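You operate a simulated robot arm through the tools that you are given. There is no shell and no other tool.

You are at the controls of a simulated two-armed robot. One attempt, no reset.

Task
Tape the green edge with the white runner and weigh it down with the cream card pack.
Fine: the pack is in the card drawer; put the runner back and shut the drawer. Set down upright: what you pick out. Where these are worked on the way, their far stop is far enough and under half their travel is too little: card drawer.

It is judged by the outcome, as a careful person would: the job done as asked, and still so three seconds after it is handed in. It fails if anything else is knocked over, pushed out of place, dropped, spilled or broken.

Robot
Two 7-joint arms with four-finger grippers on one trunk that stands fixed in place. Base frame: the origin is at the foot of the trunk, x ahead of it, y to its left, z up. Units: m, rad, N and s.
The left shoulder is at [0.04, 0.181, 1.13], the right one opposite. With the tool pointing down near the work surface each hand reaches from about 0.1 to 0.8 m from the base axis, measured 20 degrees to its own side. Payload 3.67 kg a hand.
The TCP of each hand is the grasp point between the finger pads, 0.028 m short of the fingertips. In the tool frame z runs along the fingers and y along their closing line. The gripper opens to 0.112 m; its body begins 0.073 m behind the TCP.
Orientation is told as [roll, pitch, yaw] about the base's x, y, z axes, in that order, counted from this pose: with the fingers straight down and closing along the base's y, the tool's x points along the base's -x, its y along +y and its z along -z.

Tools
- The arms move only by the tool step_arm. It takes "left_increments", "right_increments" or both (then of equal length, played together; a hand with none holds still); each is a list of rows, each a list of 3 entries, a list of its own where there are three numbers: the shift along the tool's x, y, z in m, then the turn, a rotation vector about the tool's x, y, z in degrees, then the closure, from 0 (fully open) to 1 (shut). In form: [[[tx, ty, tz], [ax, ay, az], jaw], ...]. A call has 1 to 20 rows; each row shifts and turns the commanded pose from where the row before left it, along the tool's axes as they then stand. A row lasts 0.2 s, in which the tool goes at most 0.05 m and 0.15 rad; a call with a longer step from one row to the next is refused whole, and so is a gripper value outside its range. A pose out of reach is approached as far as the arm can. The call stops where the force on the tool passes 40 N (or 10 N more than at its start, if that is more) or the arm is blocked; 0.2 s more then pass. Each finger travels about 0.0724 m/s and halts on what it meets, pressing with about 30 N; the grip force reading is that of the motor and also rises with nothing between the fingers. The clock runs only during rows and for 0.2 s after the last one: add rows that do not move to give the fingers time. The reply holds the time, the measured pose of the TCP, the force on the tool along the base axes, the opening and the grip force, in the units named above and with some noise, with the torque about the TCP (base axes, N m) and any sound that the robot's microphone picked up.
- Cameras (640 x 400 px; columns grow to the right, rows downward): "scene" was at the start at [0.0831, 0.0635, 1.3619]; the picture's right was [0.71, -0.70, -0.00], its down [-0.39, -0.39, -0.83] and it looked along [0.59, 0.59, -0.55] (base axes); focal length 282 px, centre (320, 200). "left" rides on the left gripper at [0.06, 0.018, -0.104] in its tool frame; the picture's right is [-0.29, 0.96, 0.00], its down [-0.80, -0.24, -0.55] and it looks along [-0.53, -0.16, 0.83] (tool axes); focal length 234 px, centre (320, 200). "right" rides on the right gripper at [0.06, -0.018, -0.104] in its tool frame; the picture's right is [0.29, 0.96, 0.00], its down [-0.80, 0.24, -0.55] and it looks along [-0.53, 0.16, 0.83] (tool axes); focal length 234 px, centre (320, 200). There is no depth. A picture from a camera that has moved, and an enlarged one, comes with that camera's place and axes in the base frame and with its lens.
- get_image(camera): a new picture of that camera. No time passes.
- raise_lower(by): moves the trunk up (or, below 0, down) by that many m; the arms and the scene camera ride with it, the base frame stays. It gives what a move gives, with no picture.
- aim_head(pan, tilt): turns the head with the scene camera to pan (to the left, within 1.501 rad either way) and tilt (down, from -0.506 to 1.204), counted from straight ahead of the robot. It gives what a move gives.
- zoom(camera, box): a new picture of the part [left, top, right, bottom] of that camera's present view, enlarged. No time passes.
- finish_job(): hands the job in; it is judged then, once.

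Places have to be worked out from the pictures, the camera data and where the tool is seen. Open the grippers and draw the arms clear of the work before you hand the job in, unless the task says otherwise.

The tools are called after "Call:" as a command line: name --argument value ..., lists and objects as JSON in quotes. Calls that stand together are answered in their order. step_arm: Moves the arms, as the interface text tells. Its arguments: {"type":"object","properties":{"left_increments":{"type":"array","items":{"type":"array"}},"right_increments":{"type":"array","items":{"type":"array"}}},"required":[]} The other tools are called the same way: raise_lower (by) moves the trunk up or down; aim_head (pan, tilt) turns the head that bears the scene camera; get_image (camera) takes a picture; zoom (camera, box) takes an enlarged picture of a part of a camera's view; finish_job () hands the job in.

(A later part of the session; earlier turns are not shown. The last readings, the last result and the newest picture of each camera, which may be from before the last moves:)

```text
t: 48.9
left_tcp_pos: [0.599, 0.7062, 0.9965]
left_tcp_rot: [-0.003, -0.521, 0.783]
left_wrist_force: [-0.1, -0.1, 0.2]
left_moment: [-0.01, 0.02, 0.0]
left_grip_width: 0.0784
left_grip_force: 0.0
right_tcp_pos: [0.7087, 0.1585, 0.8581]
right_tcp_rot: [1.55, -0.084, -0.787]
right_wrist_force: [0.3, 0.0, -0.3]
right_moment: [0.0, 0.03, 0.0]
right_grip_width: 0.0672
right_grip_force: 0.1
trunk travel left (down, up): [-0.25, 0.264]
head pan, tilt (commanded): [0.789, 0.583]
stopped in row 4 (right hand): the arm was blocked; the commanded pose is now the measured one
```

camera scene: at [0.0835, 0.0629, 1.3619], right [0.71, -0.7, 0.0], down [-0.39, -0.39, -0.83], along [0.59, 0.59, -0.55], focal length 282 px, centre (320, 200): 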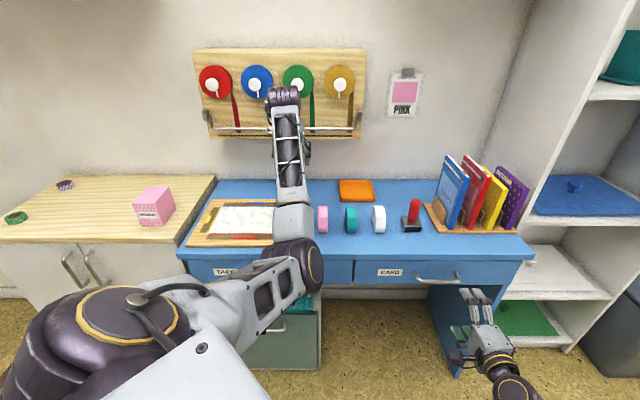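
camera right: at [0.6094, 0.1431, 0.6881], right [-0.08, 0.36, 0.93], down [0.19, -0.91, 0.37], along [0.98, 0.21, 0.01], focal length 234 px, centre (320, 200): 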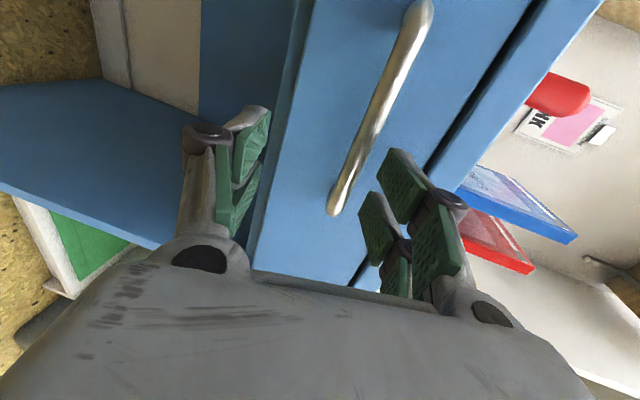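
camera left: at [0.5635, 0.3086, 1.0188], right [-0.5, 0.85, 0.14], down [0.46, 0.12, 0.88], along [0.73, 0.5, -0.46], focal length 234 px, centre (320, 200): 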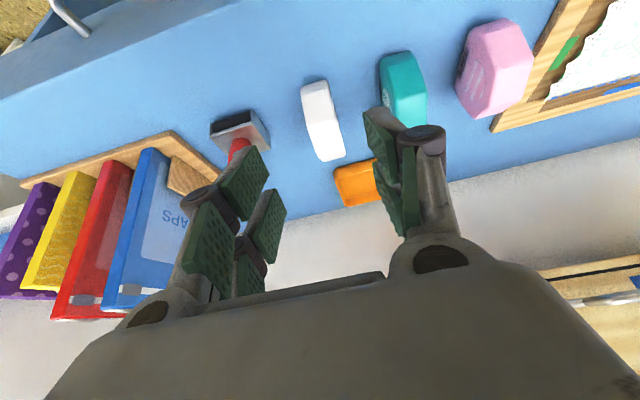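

The right hand jumped upward unexpectedly. I look at the scene before doing anything else.

Call:
get_image --camera "scene"

Call:
get_image --camera "right"

Call:
get_image --camera "left"

```text
taken
camera scene: at [0.0819, 0.0629, 1.3675], right [0.71, -0.7, 0.0], down [-0.39, -0.39, -0.84], along [0.59, 0.59, -0.55], focal length 282 px, centre (320, 200)
```

scene: 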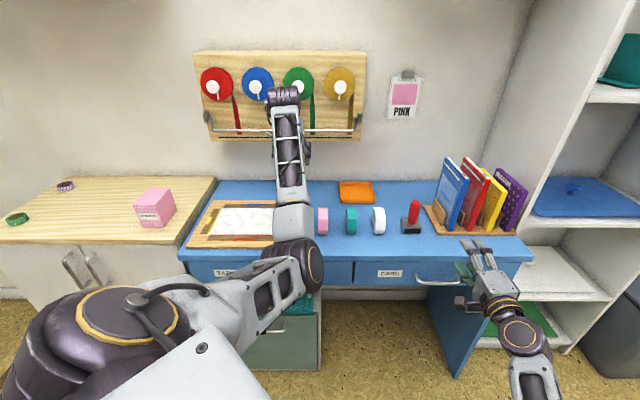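

```text
taken
camera right: at [0.5921, 0.1245, 0.8375], right [-0.24, 0.27, 0.93], down [0.16, -0.94, 0.32], along [0.96, 0.22, 0.19], focal length 234 px, centre (320, 200)
```

right: 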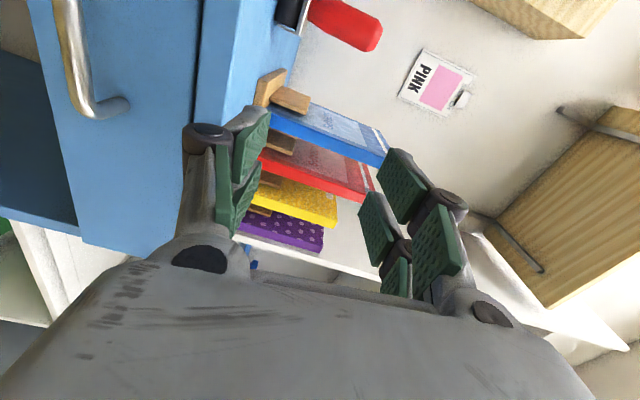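

```text
taken
camera left: at [0.5121, 0.6462, 1.0559], right [-0.5, 0.85, 0.14], down [0.46, 0.12, 0.88], along [0.73, 0.5, -0.46], focal length 234 px, centre (320, 200)
```

left: 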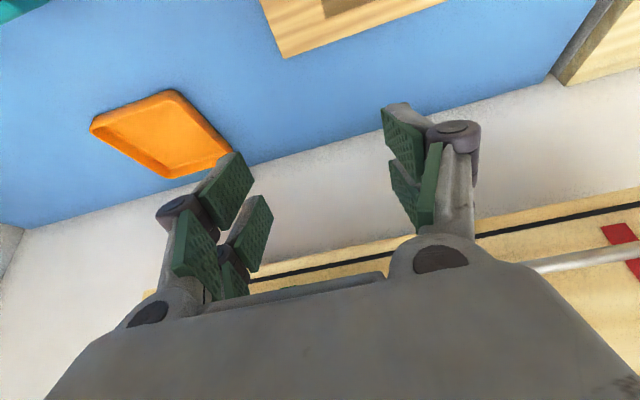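

Nothing was touched; the arm seems to have switched configuration. I let it settle with a still row and turn the head toward the right arm to see its elbow.

Call:
step_arm --right_increments '[[[0, 0, 0], [0, 0, 0], 0.4], [[0, 0, 0], [0, 0, 0], 0.4], [[0, 0, 0], [0, 0, 0], 0.4]]'

Call:
aim_head --pan 0.1 --tilt 0.95

Call:
get_image --camera "scene"

```text
t: 49.7
left_tcp_pos: [0.5991, 0.7069, 0.9951]
left_tcp_rot: [-0.002, -0.522, 0.786]
left_wrist_force: [0.1, -0.6, 0.1]
left_moment: [-0.01, 0.0, 0.01]
left_grip_width: 0.0784
left_grip_force: 0.1
right_tcp_pos: [0.7092, 0.1602, 0.8668]
right_tcp_rot: [1.561, -0.088, -0.788]
right_wrist_force: [0.1, -0.1, -0.3]
right_moment: [0.0, -0.02, 0.01]
right_grip_width: 0.0672
right_grip_force: 0.0
trunk travel left (down, up): [-0.25, 0.264]
head pan, tilt (commanded): [0.789, 0.583]
```

```text
t: 50.7
left_tcp_pos: [0.5988, 0.7077, 0.994]
left_tcp_rot: [-0.003, -0.523, 0.786]
left_wrist_force: [0.7, 0.7, -0.1]
left_moment: [0.0, 0.0, -0.02]
left_grip_width: 0.0784
left_grip_force: 0.2
right_tcp_pos: [0.7112, 0.1618, 0.8744]
right_tcp_rot: [1.572, -0.09, -0.785]
right_wrist_force: [0.2, 0.1, 0.2]
right_moment: [0.03, 0.02, -0.01]
right_grip_width: 0.0671
right_grip_force: 0.0
trunk travel left (down, up): [-0.25, 0.264]
head pan, tilt (commanded): [0.099, 0.949]
```

```text
taken
camera scene: at [0.0919, 0.0076, 1.3355], right [0.1, -0.99, 0.0], down [-0.81, -0.08, -0.58], along [0.58, 0.06, -0.81], focal length 282 px, centre (320, 200)
```

scene: 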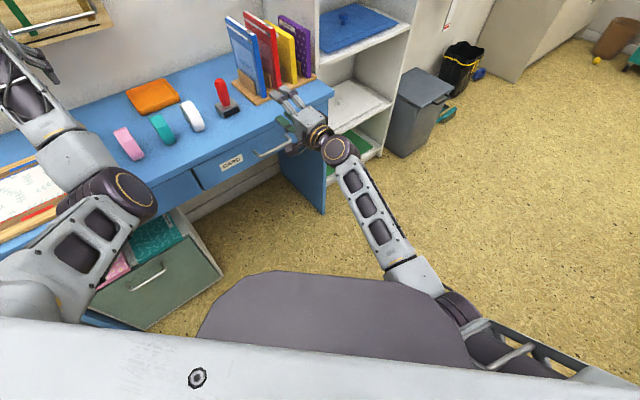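

The right elbow has dropped next to the robot's own base, which likely blocked it. I look further down to see the base shape and the elbow.

Call:
aim_head --pan -0.3 --tilt 1.2

Call:
get_image --camera "scene"

```text
t: 51.6
left_tcp_pos: [0.5987, 0.7068, 0.9917]
left_tcp_rot: [0.0, -0.522, 0.786]
left_wrist_force: [0.0, -1.2, -0.5]
left_moment: [0.06, -0.06, -0.01]
left_grip_width: 0.0785
left_grip_force: 0.0
right_tcp_pos: [0.7102, 0.1646, 0.8789]
right_tcp_rot: [1.58, -0.093, -0.782]
right_wrist_force: [-1.2, 0.4, 0.8]
right_moment: [-0.05, 0.05, 0.01]
right_grip_width: 0.0671
right_grip_force: 0.1
trunk travel left (down, up): [-0.25, 0.264]
head pan, tilt (commanded): [-0.3, 1.201]
```

```text
taken
camera scene: at [0.0731, -0.0163, 1.3171], right [-0.29, -0.96, 0.0], down [-0.89, 0.27, -0.36], along [0.35, -0.11, -0.93], focal length 282 px, centre (320, 200)
```

scene: 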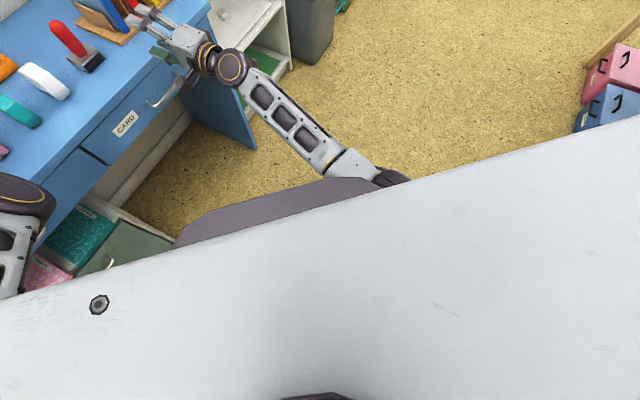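

The right elbow sits against the front-right corner of the robot's base. I undo the roll gradually (which is what dropped the elbow), watching the readings.

Call:
step_arm --right_increments '[[[0, 0, -0.004], [0, 0, -7.5], 0.4], [[0, 0, -0.004], [0, 0, -7.5], 0.4], [[0, 0, -0.004], [0, 0, -7.5], 0.4], [[0, 0, -0.004], [0, 0, -7.5], 0.4], [[0, 0, -0.004], [0, 0, -7.5], 0.4]]'

Call:
get_image --camera "scene"

```text
t: 52.6
left_tcp_pos: [0.5992, 0.7073, 0.9915]
left_tcp_rot: [-0.002, -0.522, 0.785]
left_wrist_force: [-0.1, 0.8, -0.3]
left_moment: [0.01, -0.02, -0.02]
left_grip_width: 0.0785
left_grip_force: 0.1
right_tcp_pos: [0.6704, 0.2219, 0.9186]
right_tcp_rot: [1.665, -0.465, -0.771]
right_wrist_force: [-0.3, -0.6, 0.4]
right_moment: [0.0, 0.01, -0.02]
right_grip_width: 0.0671
right_grip_force: 0.1
trunk travel left (down, up): [-0.25, 0.264]
head pan, tilt (commanded): [-0.3, 1.201]
stopped in row 4 (right hand): the arm was blocked; the commanded pose is now the measured one
```

```text
taken
camera scene: at [0.0734, -0.016, 1.3166], right [-0.3, -0.96, 0.0], down [-0.89, 0.28, -0.36], along [0.35, -0.11, -0.93], focal length 282 px, centre (320, 200)
```

scene: 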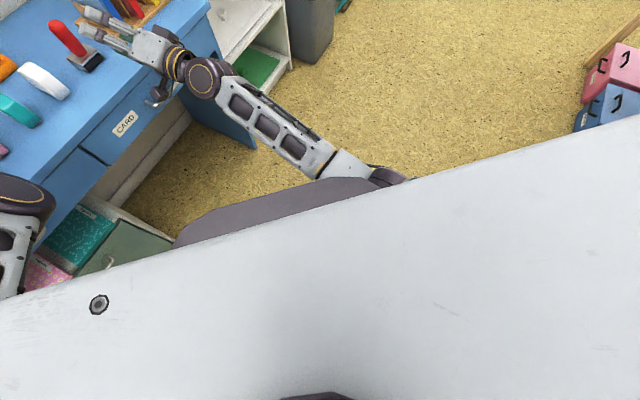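

The elbow is wedged on the base and displacing the hand. Raising the trunk lifts the whole arm off the base, with free space above both hands, so I do that.

Call:
raise_lower --by 0.12

Call:
get_image --camera "scene"

```text
t: 54.1
left_tcp_pos: [0.599, 0.7079, 1.1093]
left_tcp_rot: [-0.001, -0.519, 0.784]
left_wrist_force: [0.3, 0.2, 0.6]
left_moment: [0.05, 0.02, -0.03]
left_grip_width: 0.0783
left_grip_force: 0.0
right_tcp_pos: [0.6699, 0.2224, 1.0367]
right_tcp_rot: [1.667, -0.463, -0.771]
right_wrist_force: [0.0, -0.2, 0.0]
right_moment: [0.01, -0.02, 0.06]
right_grip_width: 0.0672
right_grip_force: 0.1
trunk travel left (down, up): [-0.37, 0.144]
head pan, tilt (commanded): [-0.3, 1.201]
```

```text
taken
camera scene: at [0.0743, -0.0161, 1.4346], right [-0.3, -0.96, 0.0], down [-0.89, 0.28, -0.36], along [0.35, -0.11, -0.93], focal length 282 px, centre (320, 200)
```

scene: 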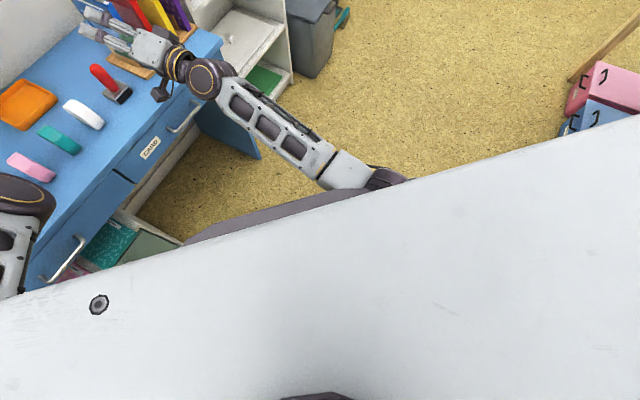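

The trunk rise freed the elbow (the dark base stayed put). Rolling the hand the positive way dropped the elbow; rolling the other way should swing it outward, so I roll negative in stages while backing off slightly.

Call:
step_arm --right_increments '[[[0, 0, -0.006], [0, 0, -7.5], 0.4], [[0, 0, -0.006], [0, 0, -7.5], 0.4], [[0, 0, -0.006], [0, 0, -7.5], 0.4], [[0, 0, -0.006], [0, 0, -7.5], 0.4], [[0, 0, -0.006], [0, 0, -7.5], 0.4], [[0, 0, -0.006], [0, 0, -7.5], 0.4], [[0, 0, -0.006], [0, 0, -7.5], 0.4], [[0, 0, -0.006], [0, 0, -7.5], 0.4]]'

Call:
get_image --camera "scene"

```text
t: 55.9
left_tcp_pos: [0.599, 0.7074, 1.1098]
left_tcp_rot: [-0.002, -0.523, 0.784]
left_wrist_force: [0.2, -1.1, 0.0]
left_moment: [0.01, 0.01, -0.03]
left_grip_width: 0.0785
left_grip_force: 0.1
right_tcp_pos: [0.6381, 0.1859, 1.0338]
right_tcp_rot: [2.56, -1.469, -1.715]
right_wrist_force: [-1.4, -0.2, -0.7]
right_moment: [0.02, 0.04, -0.03]
right_grip_width: 0.0673
right_grip_force: 0.0
trunk travel left (down, up): [-0.37, 0.144]
head pan, tilt (commanded): [-0.3, 1.201]
```

```text
taken
camera scene: at [0.0739, -0.0166, 1.4347], right [-0.3, -0.96, 0.0], down [-0.89, 0.28, -0.36], along [0.35, -0.11, -0.93], focal length 282 px, centre (320, 200)
```

scene: 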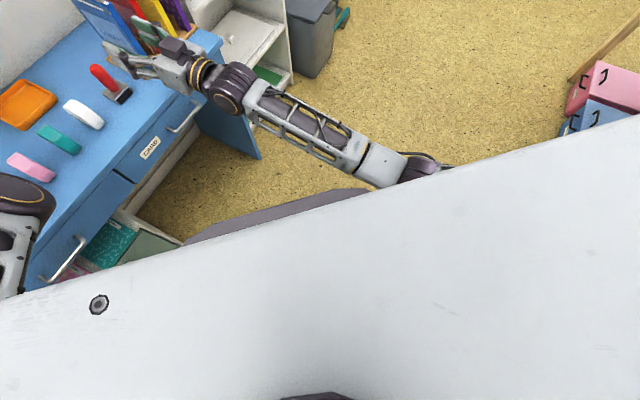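

The elbow swings outward as hoped and tracking is exact. I continue rolling negative.

Call:
step_arm --right_increments '[[[0, 0, -0.003], [0, 0, -7.5], 0.4], [[0, 0, -0.003], [0, 0, -7.5], 0.4], [[0, 0, -0.003], [0, 0, -7.5], 0.4], [[0, 0, -0.003], [0, 0, -7.5], 0.4], [[0, 0, -0.003], [0, 0, -7.5], 0.4], [[0, 0, -0.003], [0, 0, -7.5], 0.4]]'

Call:
get_image --camera "scene"

Call:
get_image --camera "right"

```text
t: 57.3
left_tcp_pos: [0.5998, 0.7067, 1.1091]
left_tcp_rot: [-0.002, -0.523, 0.784]
left_wrist_force: [0.2, -0.3, 0.3]
left_moment: [0.02, 0.01, 0.0]
left_grip_width: 0.0782
left_grip_force: 0.1
right_tcp_pos: [0.6261, 0.1732, 1.0323]
right_tcp_rot: [-1.7, -0.839, 2.51]
right_wrist_force: [0.7, -0.7, -0.1]
right_moment: [-0.02, -0.02, 0.02]
right_grip_width: 0.0671
right_grip_force: 0.1
trunk travel left (down, up): [-0.37, 0.144]
head pan, tilt (commanded): [-0.3, 1.201]
```

```text
taken
camera scene: at [0.074, -0.0164, 1.4347], right [-0.3, -0.96, 0.0], down [-0.89, 0.28, -0.36], along [0.35, -0.11, -0.93], focal length 282 px, centre (320, 200)
```

scene: 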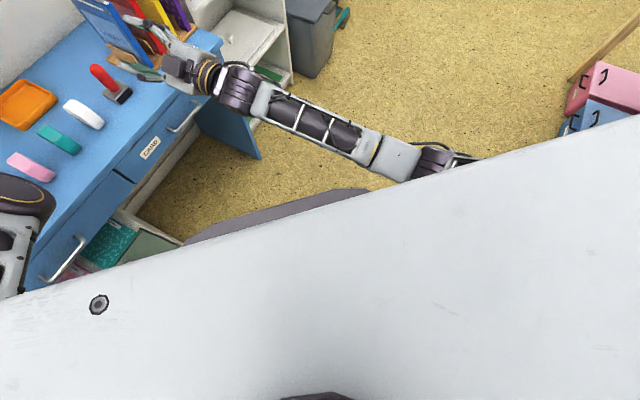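

```text
taken
camera right: at [0.5978, 0.0618, 0.9913], right [-0.34, 0.4, -0.85], down [-0.92, 0.03, 0.39], along [0.18, 0.91, 0.36], focal length 234 px, centre (320, 200)
```

right: 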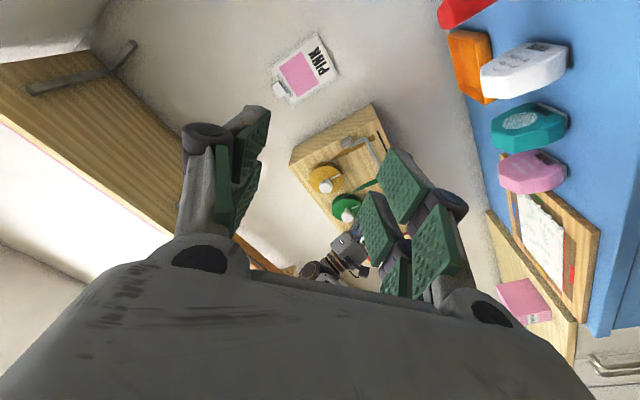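

The elbow is now well outside to the right. I finish the roll (about 48° more) and pitch the fingers 35° downward.

Call:
step_arm --right_increments '[[[0, 0, 0], [0, 0, -8], 0.4], [[0, 0, 0], [0, 0, -8], 0.4], [[0, 0, 0], [0, 0, -8], 0.4], [[0, 0, 0], [0, 0, -8], 0.4], [[0, 0, 0], [0, 0, -8], 0.4], [[0, 0, 0], [0, 0, -8], 0.4], [[0, 0, 0], [-7, 0, 0], 0.4], [[0, 0, 0], [-7, 0, 0], 0.4], [[0, 0, 0], [-7, 0, 0], 0.4], [[0, 0, 0], [-7, 0, 0], 0.4], [[0, 0, 0], [-7, 0, 0], 0.4]]'

Call:
get_image --camera "scene"

Call:
get_image --camera "right"

```text
t: 59.7
left_tcp_pos: [0.5999, 0.7069, 1.1077]
left_tcp_rot: [-0.002, -0.52, 0.785]
left_wrist_force: [0.6, 0.6, -0.4]
left_moment: [0.02, -0.01, -0.02]
left_grip_width: 0.0785
left_grip_force: 0.1
right_tcp_pos: [0.6263, 0.1737, 1.0298]
right_tcp_rot: [-1.043, -0.003, 2.416]
right_wrist_force: [-0.7, -0.3, -0.4]
right_moment: [0.02, -0.03, -0.01]
right_grip_width: 0.0674
right_grip_force: 0.0
trunk travel left (down, up): [-0.37, 0.144]
head pan, tilt (commanded): [-0.3, 1.201]
```

```text
taken
camera scene: at [0.0739, -0.0156, 1.4347], right [-0.3, -0.96, 0.0], down [-0.89, 0.28, -0.36], along [0.35, -0.11, -0.93], focal length 282 px, centre (320, 200)
```

scene: 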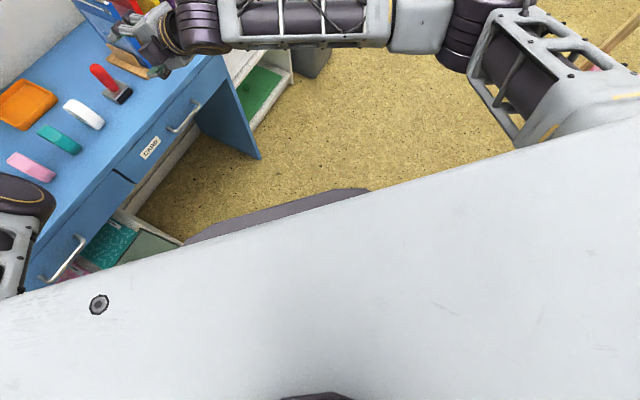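

```text
taken
camera right: at [0.6162, 0.0725, 1.0982], right [-0.11, -0.55, -0.83], down [-0.99, 0.08, 0.08], along [0.03, 0.83, -0.55], focal length 234 px, centre (320, 200)
```

right: 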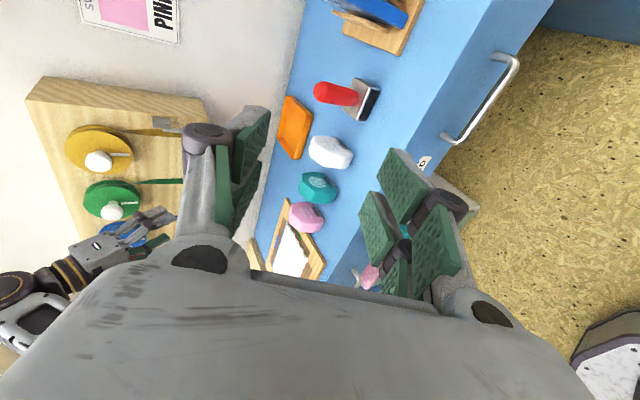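

The right elbow is now out and high, and the tool points 30° below horizontal toward the desk. I lower the trunk by 0.17 m to bring the handle within reach.

Call:
raise_lower --by -0.17

Call:
aim_head --pan 0.45 --tilt 0.75

Call:
get_image --camera "scene"

Call:
get_image --camera "right"

```text
t: 61.6
left_tcp_pos: [0.5999, 0.7069, 0.9403]
left_tcp_rot: [-0.002, -0.522, 0.785]
left_wrist_force: [0.5, 0.9, 0.3]
left_moment: [0.0, -0.01, -0.02]
left_grip_width: 0.0785
left_grip_force: 0.2
right_tcp_pos: [0.6254, 0.173, 0.8621]
right_tcp_rot: [-1.048, -0.008, 2.416]
right_wrist_force: [-0.2, -0.3, 1.3]
right_moment: [-0.02, 0.02, -0.01]
right_grip_width: 0.0668
right_grip_force: 0.0
trunk travel left (down, up): [-0.2, 0.314]
head pan, tilt (commanded): [-0.3, 1.201]
```

```text
t: 62.7
left_tcp_pos: [0.5987, 0.7076, 0.9405]
left_tcp_rot: [-0.001, -0.52, 0.783]
left_wrist_force: [0.3, -0.2, -0.6]
left_moment: [-0.02, -0.03, 0.0]
left_grip_width: 0.0785
left_grip_force: 0.1
right_tcp_pos: [0.6264, 0.1731, 0.8613]
right_tcp_rot: [-1.046, -0.006, 2.416]
right_wrist_force: [1.4, -0.5, 0.1]
right_moment: [-0.02, -0.03, 0.0]
right_grip_width: 0.0672
right_grip_force: 0.2
trunk travel left (down, up): [-0.2, 0.314]
head pan, tilt (commanded): [0.45, 0.75]
```

```text
taken
camera scene: at [0.0953, 0.0362, 1.2977], right [0.43, -0.9, 0.0], down [-0.61, -0.3, -0.73], along [0.66, 0.32, -0.68], focal length 282 px, centre (320, 200)
```

scene: 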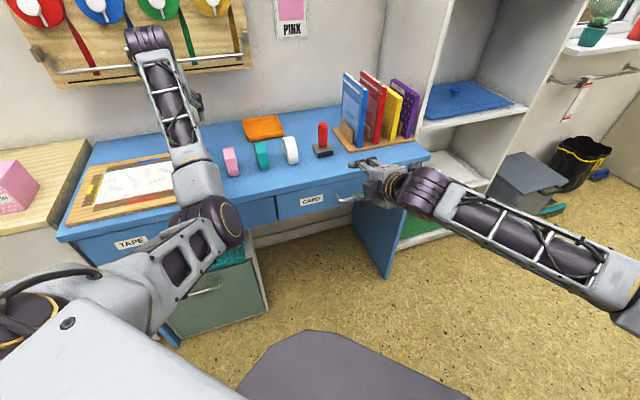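

```text
taken
camera right: at [0.6163, 0.0721, 0.9296], right [-0.11, -0.55, -0.83], down [-0.99, 0.08, 0.08], along [0.03, 0.83, -0.55], focal length 234 px, centre (320, 200)
```

right: 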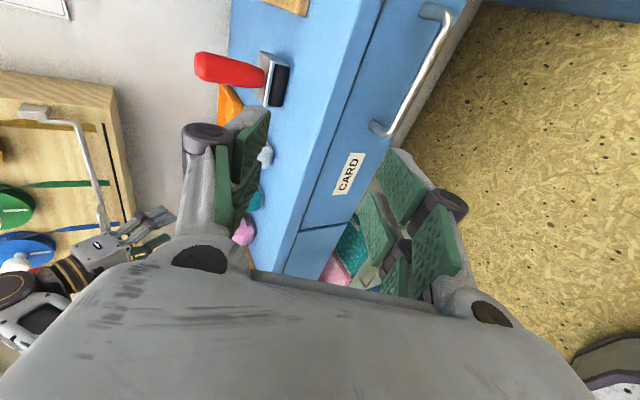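

Clear view of the handle below. I correct the yaw by 3.4° and move to a pre-grasp 7 cm short of the bar along the tool axis.

Call:
step_arm --right_increments '[[[0, 0, 0], [0, 2.94, 1.71], 0.4], [[0.0106, 0.0217, 0.0229], [0, 0, 0], 0.4], [[0.0106, 0.0217, 0.0229], [0, 0, 0], 0.4], [[0.0106, 0.0217, 0.0229], [0, 0, 0], 0.4], [[0.0106, 0.0217, 0.0229], [0, 0, 0], 0.4], [[0, 0, 0], [0, 0, 0], 0.4]]'

Call:
get_image --camera "right"

Call:
zoom --camera "scene" --box '[260, 130, 460, 270]'

```text
t: 64.1
left_tcp_pos: [0.5993, 0.7081, 0.9402]
left_tcp_rot: [-0.003, -0.521, 0.784]
left_wrist_force: [-0.6, 0.3, 0.5]
left_moment: [-0.01, -0.04, 0.0]
left_grip_width: 0.0782
left_grip_force: 0.0
right_tcp_pos: [0.6791, 0.169, 0.7424]
right_tcp_rot: [-1.048, -0.008, 2.357]
right_wrist_force: [-0.7, 0.1, 0.0]
right_moment: [-0.04, 0.03, -0.02]
right_grip_width: 0.0671
right_grip_force: 0.0
trunk travel left (down, up): [-0.2, 0.314]
head pan, tilt (commanded): [0.45, 0.75]
```

```text
taken
camera right: at [0.6635, 0.0685, 0.8081], right [-0.14, -0.54, -0.83], down [-0.99, 0.14, 0.08], along [0.08, 0.83, -0.55], focal length 234 px, centre (320, 200)
```

right: 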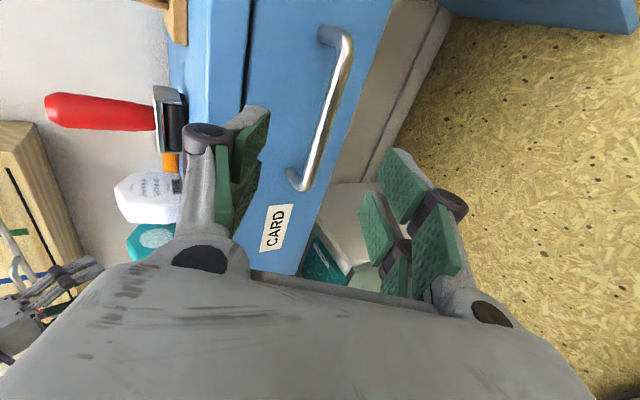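

```text
2.86 times, centred on (360, 200) of scene
camera zoom: at [0.0949, 0.0363, 1.2978], right [0.44, -0.9, 0.0], down [-0.61, -0.3, -0.73], along [0.66, 0.32, -0.68], focal length 804 px, centre (206, 200)
```

zoom: 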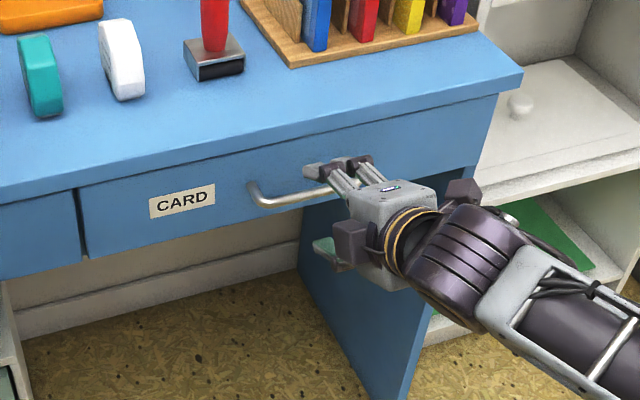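

The bar is 7.6 cm ahead and aligned within 1.5 mm. I narrow the fingers to about 3.5 cm and advance 6 cm so they straddle the bar.

Call:
step_arm --right_increments '[[[0.003, 0.001, 0], [0, 0, 0], 0.68], [[0, 0, 0], [0, 0, 0], 0.68], [[0, 0, 0.02], [0, 0, 0], 0.68], [[0, 0, 0.02], [0, 0, 0], 0.68], [[0, 0, 0.02], [0, 0, 0], 0.68], [[0, 0, 0], [0, 0, 0], 0.68]]'

Call:
get_image --camera "right"

Call:
zoom --camera "scene" --box '[310, 150, 430, 240]'

```text
t: 65.5
left_tcp_pos: [0.5996, 0.7078, 0.9406]
left_tcp_rot: [-0.002, -0.521, 0.784]
left_wrist_force: [0.6, 0.3, -0.3]
left_moment: [0.02, -0.01, 0.0]
left_grip_width: 0.0783
left_grip_force: 0.1
right_tcp_pos: [0.7193, 0.2027, 0.7111]
right_tcp_rot: [-1.047, -0.007, 2.355]
right_wrist_force: [-0.6, -0.5, 0.1]
right_moment: [0.0, -0.02, -0.02]
right_grip_width: 0.0357
right_grip_force: 0.1
trunk travel left (down, up): [-0.2, 0.314]
head pan, tilt (commanded): [0.45, 0.75]
```

```text
taken
camera right: at [0.7042, 0.1025, 0.7774], right [-0.14, -0.54, -0.83], down [-0.99, 0.14, 0.08], along [0.08, 0.83, -0.55], focal length 234 px, centre (320, 200)
```

right: 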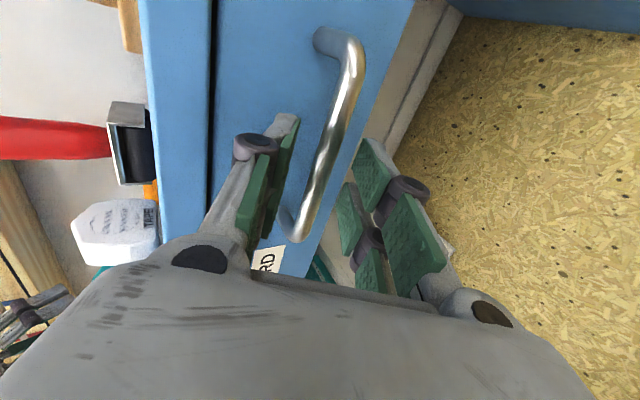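

```text
4.44 times, centred on (370, 195) of scene
camera zoom: at [0.095, 0.0358, 1.2977], right [0.44, -0.9, 0.0], down [-0.61, -0.3, -0.73], along [0.66, 0.32, -0.68], focal length 1251 px, centre (98, 222)
```

zoom: 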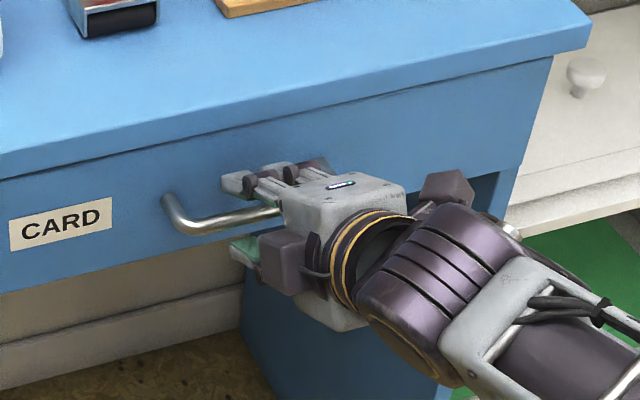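

The bar lies between the upper and lower fingers near their tips, clear of the drawer front. I close the grip.

Call:
step_arm --right_increments '[[[0, 0, 0], [0, 0, 0], 0.8], [[0, 0, 0], [0, 0, 0], 0.95], [[0, 0, 0], [0, 0, 0], 1.0], [[0, 0, 0], [0, 0, 0], 1.0]]'

Call:
get_image --camera "right"

```text
t: 66.5
left_tcp_pos: [0.5988, 0.707, 0.942]
left_tcp_rot: [-0.004, -0.519, 0.786]
left_wrist_force: [0.7, -0.6, 0.2]
left_moment: [0.0, 0.0, -0.01]
left_grip_width: 0.0782
left_grip_force: 0.0
right_tcp_pos: [0.7193, 0.2035, 0.7099]
right_tcp_rot: [-1.046, -0.004, 2.355]
right_wrist_force: [0.4, -0.5, 1.4]
right_moment: [-1.02, -1.03, 0.94]
right_grip_width: 0.0117
right_grip_force: 45.0
trunk travel left (down, up): [-0.2, 0.314]
head pan, tilt (commanded): [0.45, 0.75]
```

```text
taken
camera right: at [0.704, 0.103, 0.7774], right [-0.14, -0.54, -0.83], down [-0.99, 0.14, 0.07], along [0.08, 0.83, -0.55], focal length 234 px, centre (320, 200)
```

right: 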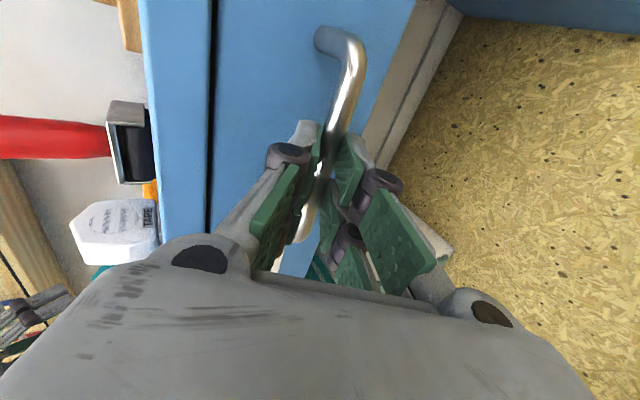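

The bar is firmly gripped. I pull the drawer straight out along -v in small steps.

Call:
step_arm --right_increments '[[[0, 0.004, -0.0069], [0, 0, 0], 1], [[0, 0.006, -0.0104], [0, 0, 0], 1], [[0, 0.0075, -0.013], [0, 0, 0], 1], [[0, 0.0075, -0.013], [0, 0, 0], 1], [[0, 0, 0], [0, 0, 0], 1]]'

Call:
get_image --camera "scene"

```text
t: 67.7
left_tcp_pos: [0.5988, 0.7069, 0.9399]
left_tcp_rot: [-0.001, -0.523, 0.786]
left_wrist_force: [0.0, -0.3, -0.4]
left_moment: [-0.05, 0.0, -0.02]
left_grip_width: 0.0785
left_grip_force: 0.0
right_tcp_pos: [0.6845, 0.1676, 0.7098]
right_tcp_rot: [-1.047, -0.007, 2.355]
right_wrist_force: [1.7, -0.5, 2.7]
right_moment: [-0.93, -1.01, 1.21]
right_grip_width: 0.0117
right_grip_force: 45.2
trunk travel left (down, up): [-0.2, 0.314]
head pan, tilt (commanded): [0.45, 0.75]
```

```text
taken
camera scene: at [0.0948, 0.0364, 1.2977], right [0.44, -0.9, 0.0], down [-0.61, -0.3, -0.73], along [0.66, 0.32, -0.68], focal length 282 px, centre (320, 200)
```

scene: 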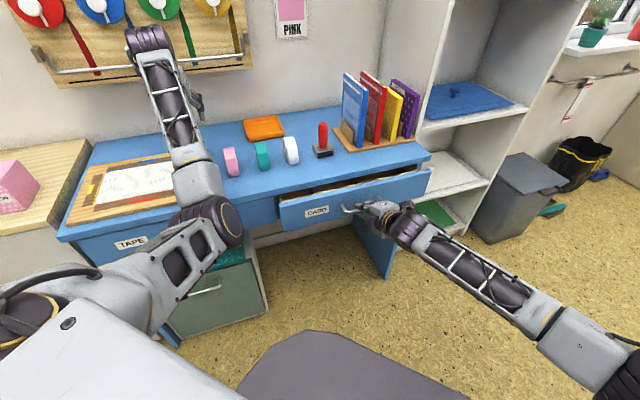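

The drawer is sliding out with little force. I keep pulling.

Call:
step_arm --right_increments '[[[0, 0.01, -0.0173], [0, 0, 0], 1], [[0, 0.01, -0.0173], [0, 0, 0], 1], [[0, 0.01, -0.0173], [0, 0, 0], 1], [[0, 0.01, -0.0173], [0, 0, 0], 1], [[0, 0.01, -0.0173], [0, 0, 0], 1], [[0, 0, 0], [0, 0, 0], 1]]'

Call:
get_image --camera "scene"

```text
t: 69.1
left_tcp_pos: [0.599, 0.707, 0.9404]
left_tcp_rot: [0.0, -0.519, 0.786]
left_wrist_force: [-0.2, 0.4, 0.3]
left_moment: [0.02, 0.02, 0.02]
left_grip_width: 0.0784
left_grip_force: 0.0
right_tcp_pos: [0.6135, 0.0962, 0.7097]
right_tcp_rot: [-1.045, -0.007, 2.356]
right_wrist_force: [1.7, -1.5, 1.2]
right_moment: [-1.19, -1.25, 0.59]
right_grip_width: 0.0116
right_grip_force: 44.9
trunk travel left (down, up): [-0.2, 0.314]
head pan, tilt (commanded): [0.45, 0.75]
```

```text
taken
camera scene: at [0.0951, 0.0367, 1.2977], right [0.44, -0.9, 0.0], down [-0.61, -0.3, -0.73], along [0.66, 0.32, -0.68], focal length 282 px, centre (320, 200)
```

scene: 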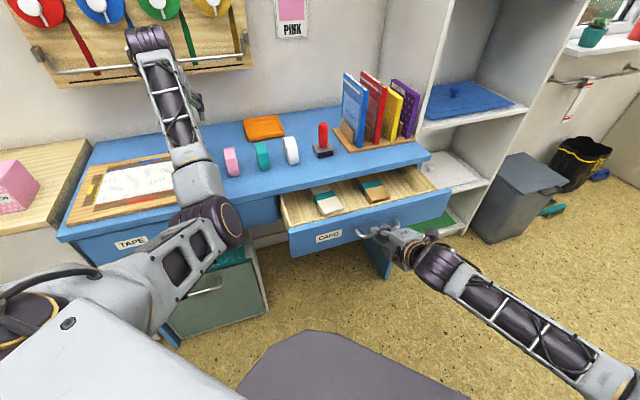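

Two packs are appearing in the drawer after 15 cm. I pull further toward the stop.

Call:
step_arm --right_increments '[[[0, 0.01, -0.0173], [0, 0, 0], 1], [[0, 0.01, -0.0173], [0, 0, 0], 1], [[0, 0.01, -0.0173], [0, 0, 0], 1], [[0, 0.01, -0.0173], [0, 0, 0], 1], [[0, 0, 0], [0, 0, 0], 1]]'

Call:
get_image --camera "scene"

```text
t: 70.3
left_tcp_pos: [0.5998, 0.7073, 0.9403]
left_tcp_rot: [0.0, -0.519, 0.784]
left_wrist_force: [0.2, 0.0, -0.1]
left_moment: [-0.01, 0.0, -0.01]
left_grip_width: 0.0783
left_grip_force: 0.1
right_tcp_pos: [0.556, 0.0397, 0.7096]
right_tcp_rot: [-1.043, -0.006, 2.355]
right_wrist_force: [6.0, -4.4, -2.0]
right_moment: [-1.31, -1.24, 0.62]
right_grip_width: 0.0118
right_grip_force: 45.1
trunk travel left (down, up): [-0.2, 0.314]
head pan, tilt (commanded): [0.45, 0.75]
```

```text
taken
camera scene: at [0.0958, 0.0363, 1.2976], right [0.44, -0.9, 0.0], down [-0.61, -0.3, -0.73], along [0.66, 0.32, -0.68], focal length 282 px, centre (320, 200)
```

scene: 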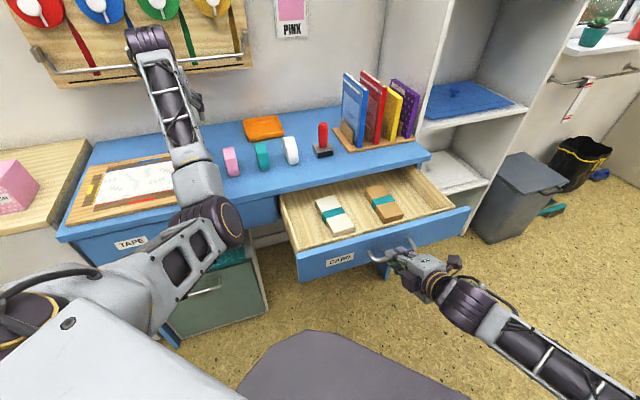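

Both packs are fully visible: cream on the left, tan on the right. I pull a little more to find the stop.

Call:
step_arm --right_increments '[[[0, 0.006, -0.0104], [0, 0, 0], 1], [[0, 0.006, -0.0104], [0, 0, 0], 1], [[0, 0.006, -0.0104], [0, 0, 0], 1], [[0, 0, 0], [0, 0, 0], 1]]'

Call:
zoom --camera "scene" --box '[260, 130, 480, 290]'

```text
t: 71.3
left_tcp_pos: [0.601, 0.7064, 0.9401]
left_tcp_rot: [-0.004, -0.521, 0.782]
left_wrist_force: [-0.3, 0.7, -0.9]
left_moment: [0.0, 0.03, -0.02]
left_grip_width: 0.0786
left_grip_force: 0.1
right_tcp_pos: [0.531, 0.0131, 0.7106]
right_tcp_rot: [-1.045, -0.008, 2.356]
right_wrist_force: [4.4, -2.2, -3.5]
right_moment: [-1.34, -1.31, 0.3]
right_grip_width: 0.0118
right_grip_force: 45.1
trunk travel left (down, up): [-0.2, 0.314]
head pan, tilt (commanded): [0.45, 0.75]
```

```text
2.50 times, centred on (370, 210) of scene
camera zoom: at [0.0957, 0.0363, 1.2977], right [0.44, -0.9, 0.0], down [-0.61, -0.3, -0.73], along [0.66, 0.32, -0.68], focal length 704 px, centre (195, 175)
```

zoom: 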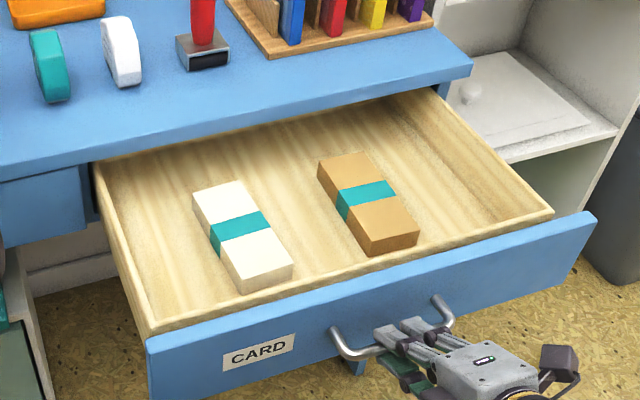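

The drawer is 27 cm out, well over half its travel, with both packs accessible. I open the right fingers slightly and back them off the bar.

Call:
step_arm --right_increments '[[[0, 0, 0], [0, 0, 0], 0.7], [[0, 0, 0], [0, 0, 0], 0.66], [[0, 0, -0.015], [0, 0, 0], 0.66], [[0, 0, -0.025], [0, 0, 0], 0.66], [[0, 0, -0.025], [0, 0, 0], 0.66]]'

Call:
get_image --camera "scene"

Call:
get_image --camera "right"

```text
t: 72.5
left_tcp_pos: [0.5994, 0.7077, 0.9393]
left_tcp_rot: [-0.003, -0.522, 0.785]
left_wrist_force: [-0.1, 0.5, -0.3]
left_moment: [0.02, -0.01, -0.02]
left_grip_width: 0.0784
left_grip_force: 0.0
right_tcp_pos: [0.4908, -0.025, 0.7428]
right_tcp_rot: [-1.045, -0.007, 2.356]
right_wrist_force: [-0.3, 0.7, -0.3]
right_moment: [0.03, 0.02, 0.01]
right_grip_width: 0.0381
right_grip_force: 0.0
trunk travel left (down, up): [-0.2, 0.314]
head pan, tilt (commanded): [0.45, 0.75]
```

```text
taken
camera scene: at [0.0947, 0.036, 1.2978], right [0.44, -0.9, 0.0], down [-0.61, -0.3, -0.73], along [0.66, 0.32, -0.68], focal length 282 px, centre (320, 200)
```

scene: 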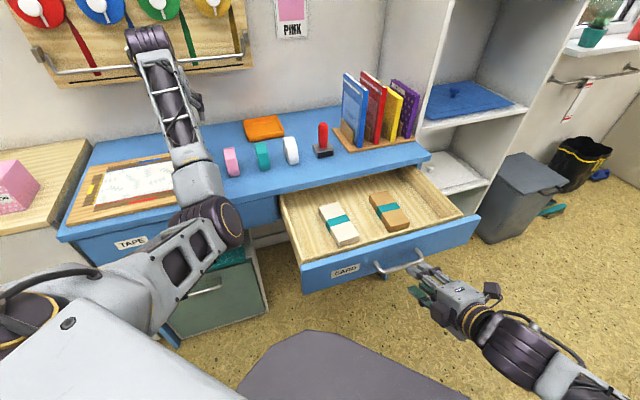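

```text
taken
camera right: at [0.4757, -0.1253, 0.8097], right [-0.14, -0.54, -0.83], down [-0.99, 0.14, 0.08], along [0.08, 0.83, -0.55], focal length 234 px, centre (320, 200)
```

right: 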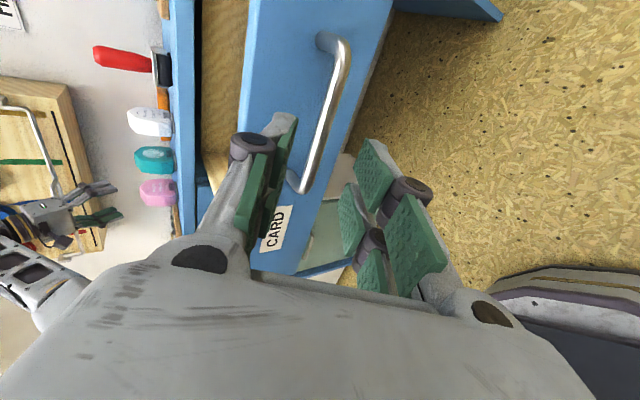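

The right hand is free of the bar. I shift it 10 cm to the right to clear the drawer area, and zoom at the dark base in front of me to determine its height later by parallax.

Call:
step_arm --right_increments '[[[0.035, 0, -0.01], [0, 0, 0], 0.66], [[0.035, 0, -0.01], [0, 0, 0], 0.66], [[0.035, 0, -0.005], [0, 0, 0], 0.66]]'

Call:
zoom --camera "scene" --box '[200, 280, 520, 400]'

Call:
raise_lower --by 0.1

Call:
zoom --camera "scene" --box '[200, 280, 520, 400]'

Call:
get_image --camera "scene"

```text
t: 73.3
left_tcp_pos: [0.599, 0.7062, 0.9403]
left_tcp_rot: [0.001, -0.522, 0.783]
left_wrist_force: [0.4, 0.3, -1.1]
left_moment: [-0.02, 0.02, 0.02]
left_grip_width: 0.0786
left_grip_force: 0.1
right_tcp_pos: [0.5487, -0.1167, 0.7543]
right_tcp_rot: [-1.048, -0.009, 2.357]
right_wrist_force: [0.0, 0.3, 0.1]
right_moment: [-0.04, -0.03, 0.04]
right_grip_width: 0.0381
right_grip_force: 0.0
trunk travel left (down, up): [-0.2, 0.314]
head pan, tilt (commanded): [0.45, 0.75]
```

```text
2.00 times, centred on (360, 340) of scene
camera zoom: at [0.0954, 0.0358, 1.2977], right [0.44, -0.9, 0.0], down [-0.61, -0.3, -0.73], along [0.66, 0.32, -0.68], focal length 563 px, centre (240, -80)
```

zoom: 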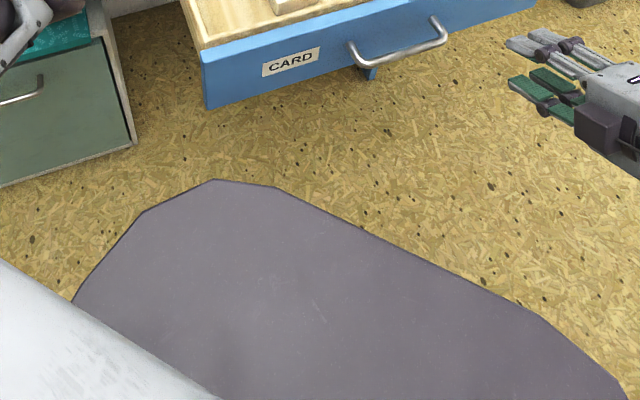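

```text
t: 74.6
left_tcp_pos: [0.5992, 0.7069, 1.0383]
left_tcp_rot: [-0.002, -0.521, 0.784]
left_wrist_force: [-0.2, -0.6, -0.2]
left_moment: [0.0, -0.01, 0.01]
left_grip_width: 0.0785
left_grip_force: 0.2
right_tcp_pos: [0.5488, -0.1155, 0.8537]
right_tcp_rot: [-1.044, -0.009, 2.358]
right_wrist_force: [0.0, -0.1, -0.6]
right_moment: [-0.02, 0.01, 0.0]
right_grip_width: 0.0383
right_grip_force: 0.1
trunk travel left (down, up): [-0.3, 0.214]
head pan, tilt (commanded): [0.45, 0.75]
```

```text
2.00 times, centred on (360, 340) of scene
camera zoom: at [0.0954, 0.0362, 1.3968], right [0.44, -0.9, 0.0], down [-0.61, -0.3, -0.73], along [0.66, 0.32, -0.68], focal length 563 px, centre (240, -80)
```

zoom: 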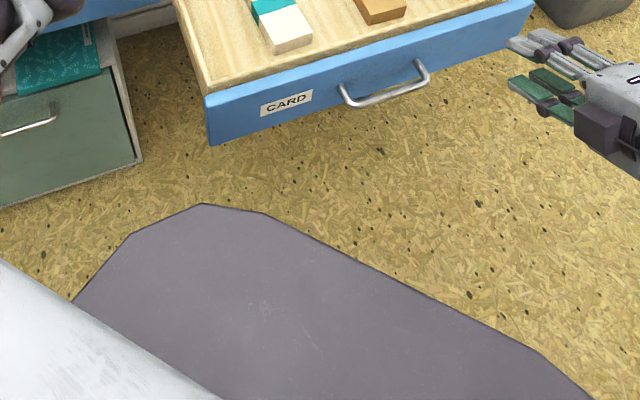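

```text
taken
camera scene: at [0.0954, 0.0362, 1.3968], right [0.44, -0.9, 0.0], down [-0.61, -0.3, -0.73], along [0.66, 0.32, -0.68], focal length 282 px, centre (320, 200)
```

scene: 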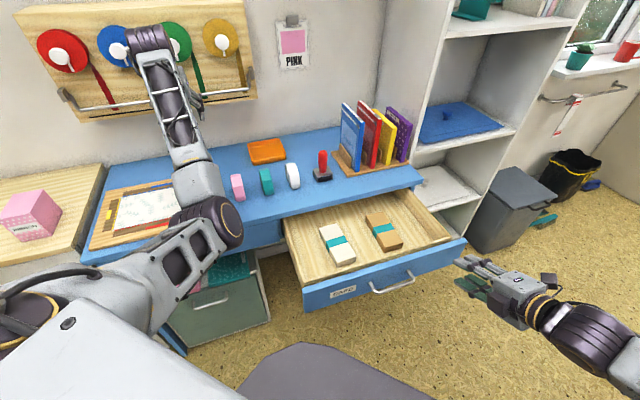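

The base is low (about z 0.4), so it was joint limits rather than a collision. For the left arm I continue the reverse loop (back-left to front-left to runner area) which should swing its elbow outward again.

Call:
step_arm --left_increments '[[[0.0325, 0.0048, -0.0031], [0, 0, 0], 0.2], [[0.0325, 0.0048, -0.0031], [0, 0, 0], 0.2], [[0.0325, 0.0048, -0.0031], [0, 0, 0], 0.2], [[0.0325, 0.0048, -0.0031], [0, 0, 0], 0.2], [[0.0325, 0.0048, -0.0031], [0, 0, 0], 0.2]]'

Call:
get_image --camera "scene"

```text
t: 75.8
left_tcp_pos: [0.4777, 0.6185, 0.9726]
left_tcp_rot: [-0.002, -0.522, 0.786]
left_wrist_force: [-0.5, -0.3, -0.3]
left_moment: [-0.05, 0.0, 0.0]
left_grip_width: 0.0896
left_grip_force: 0.1
right_tcp_pos: [0.5486, -0.1161, 0.8539]
right_tcp_rot: [-1.048, -0.006, 2.356]
right_wrist_force: [0.3, 0.5, 0.7]
right_moment: [0.0, -0.01, 0.01]
right_grip_width: 0.0384
right_grip_force: 0.1
trunk travel left (down, up): [-0.3, 0.214]
head pan, tilt (commanded): [0.45, 0.75]
```

```text
taken
camera scene: at [0.0945, 0.0358, 1.3969], right [0.44, -0.9, 0.0], down [-0.61, -0.3, -0.73], along [0.66, 0.32, -0.68], focal length 282 px, centre (320, 200)
```

scene: 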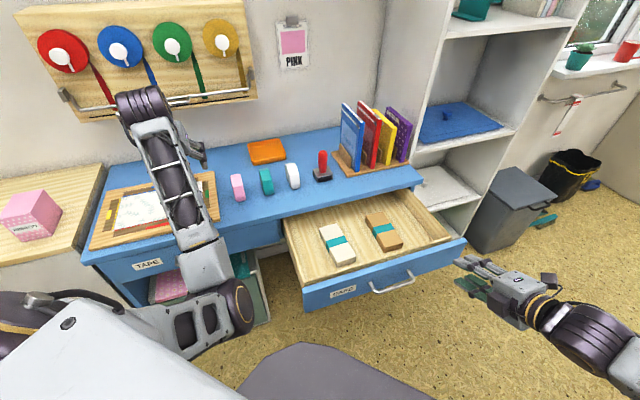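

Tracking is fine. I continue along the front toward the runner area at this height (fingers well above everything).

Call:
step_arm --left_increments '[[[-0.0049, -0.0375, 0.0008], [0, 0, 0], 0.2], [[-0.0049, -0.0375, 0.0008], [0, 0, 0], 0.2], [[-0.0049, -0.0375, 0.0008], [0, 0, 0], 0.2], [[-0.0049, -0.0375, 0.0008], [0, 0, 0], 0.2]]'

Call:
get_image --camera "scene"

```text
t: 76.8
left_tcp_pos: [0.5991, 0.5239, 0.9805]
left_tcp_rot: [-0.001, -0.522, 0.786]
left_wrist_force: [-0.5, -0.4, 0.4]
left_moment: [0.02, -0.01, 0.0]
left_grip_width: 0.0898
left_grip_force: 0.1
right_tcp_pos: [0.5489, -0.1163, 0.8529]
right_tcp_rot: [-1.045, -0.009, 2.356]
right_wrist_force: [0.3, 0.6, 0.1]
right_moment: [0.01, 0.01, 0.02]
right_grip_width: 0.0379
right_grip_force: 0.1
trunk travel left (down, up): [-0.3, 0.214]
head pan, tilt (commanded): [0.45, 0.75]
```

```text
taken
camera scene: at [0.0959, 0.0354, 1.3968], right [0.44, -0.9, 0.0], down [-0.61, -0.3, -0.73], along [0.66, 0.32, -0.68], focal length 282 px, centre (320, 200)
```

scene: 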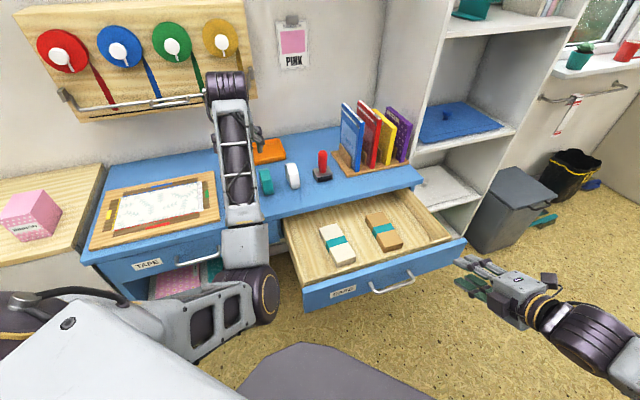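

The elbow stays low; that works better with a higher shoulder, so I raise the trunk 0.12 m, then move the left hand over the cream pack in two stages.

Call:
raise_lower --by 0.12

Call:
step_arm --left_increments '[[[0.0271, -0.0244, 0.0036], [0, 0, 0], 0.1], [[0.0271, -0.0244, 0.0036], [0, 0, 0], 0.1], [[0.0271, -0.0244, 0.0036], [0, 0, 0], 0.1], [[0.0271, -0.0244, 0.0036], [0, 0, 0], 0.1], [[0.0271, -0.0244, 0.0036], [0, 0, 0], 0.1]]'

Call:
get_image --camera "scene"

```text
t: 78.3
left_tcp_pos: [0.5983, 0.5254, 1.0994]
left_tcp_rot: [-0.001, -0.519, 0.783]
left_wrist_force: [-0.3, 0.1, 1.2]
left_moment: [0.0, 0.03, 0.0]
left_grip_width: 0.0899
left_grip_force: 0.1
right_tcp_pos: [0.5498, -0.1165, 0.974]
right_tcp_rot: [-1.045, -0.008, 2.356]
right_wrist_force: [0.6, 0.3, 0.0]
right_moment: [0.0, -0.03, -0.05]
right_grip_width: 0.038
right_grip_force: 0.1
trunk travel left (down, up): [-0.42, 0.094]
head pan, tilt (commanded): [0.45, 0.75]
```

```text
t: 79.5
left_tcp_pos: [0.6107, 0.3733, 1.0292]
left_tcp_rot: [-0.003, -0.546, 0.797]
left_wrist_force: [-0.2, -0.4, -0.6]
left_moment: [0.01, -0.03, 0.01]
left_grip_width: 0.101
left_grip_force: 0.0
right_tcp_pos: [0.5494, -0.1165, 0.974]
right_tcp_rot: [-1.046, -0.007, 2.356]
right_wrist_force: [-0.7, -0.1, 0.6]
right_moment: [0.03, -0.02, 0.01]
right_grip_width: 0.0383
right_grip_force: 0.0
trunk travel left (down, up): [-0.42, 0.094]
head pan, tilt (commanded): [0.45, 0.75]
```

```text
taken
camera scene: at [0.0952, 0.0357, 1.517], right [0.44, -0.9, 0.0], down [-0.61, -0.3, -0.73], along [0.66, 0.32, -0.68], focal length 282 px, centre (320, 200)
```

scene: 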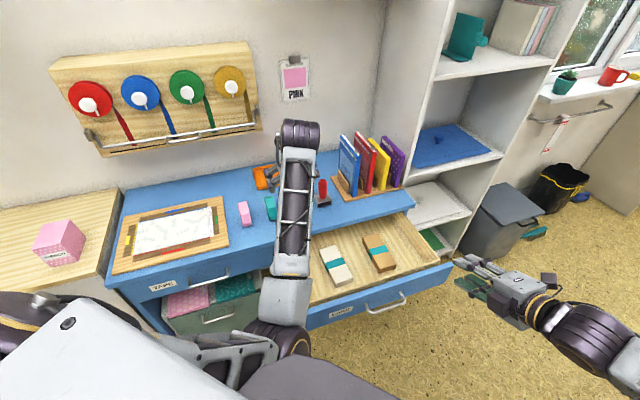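

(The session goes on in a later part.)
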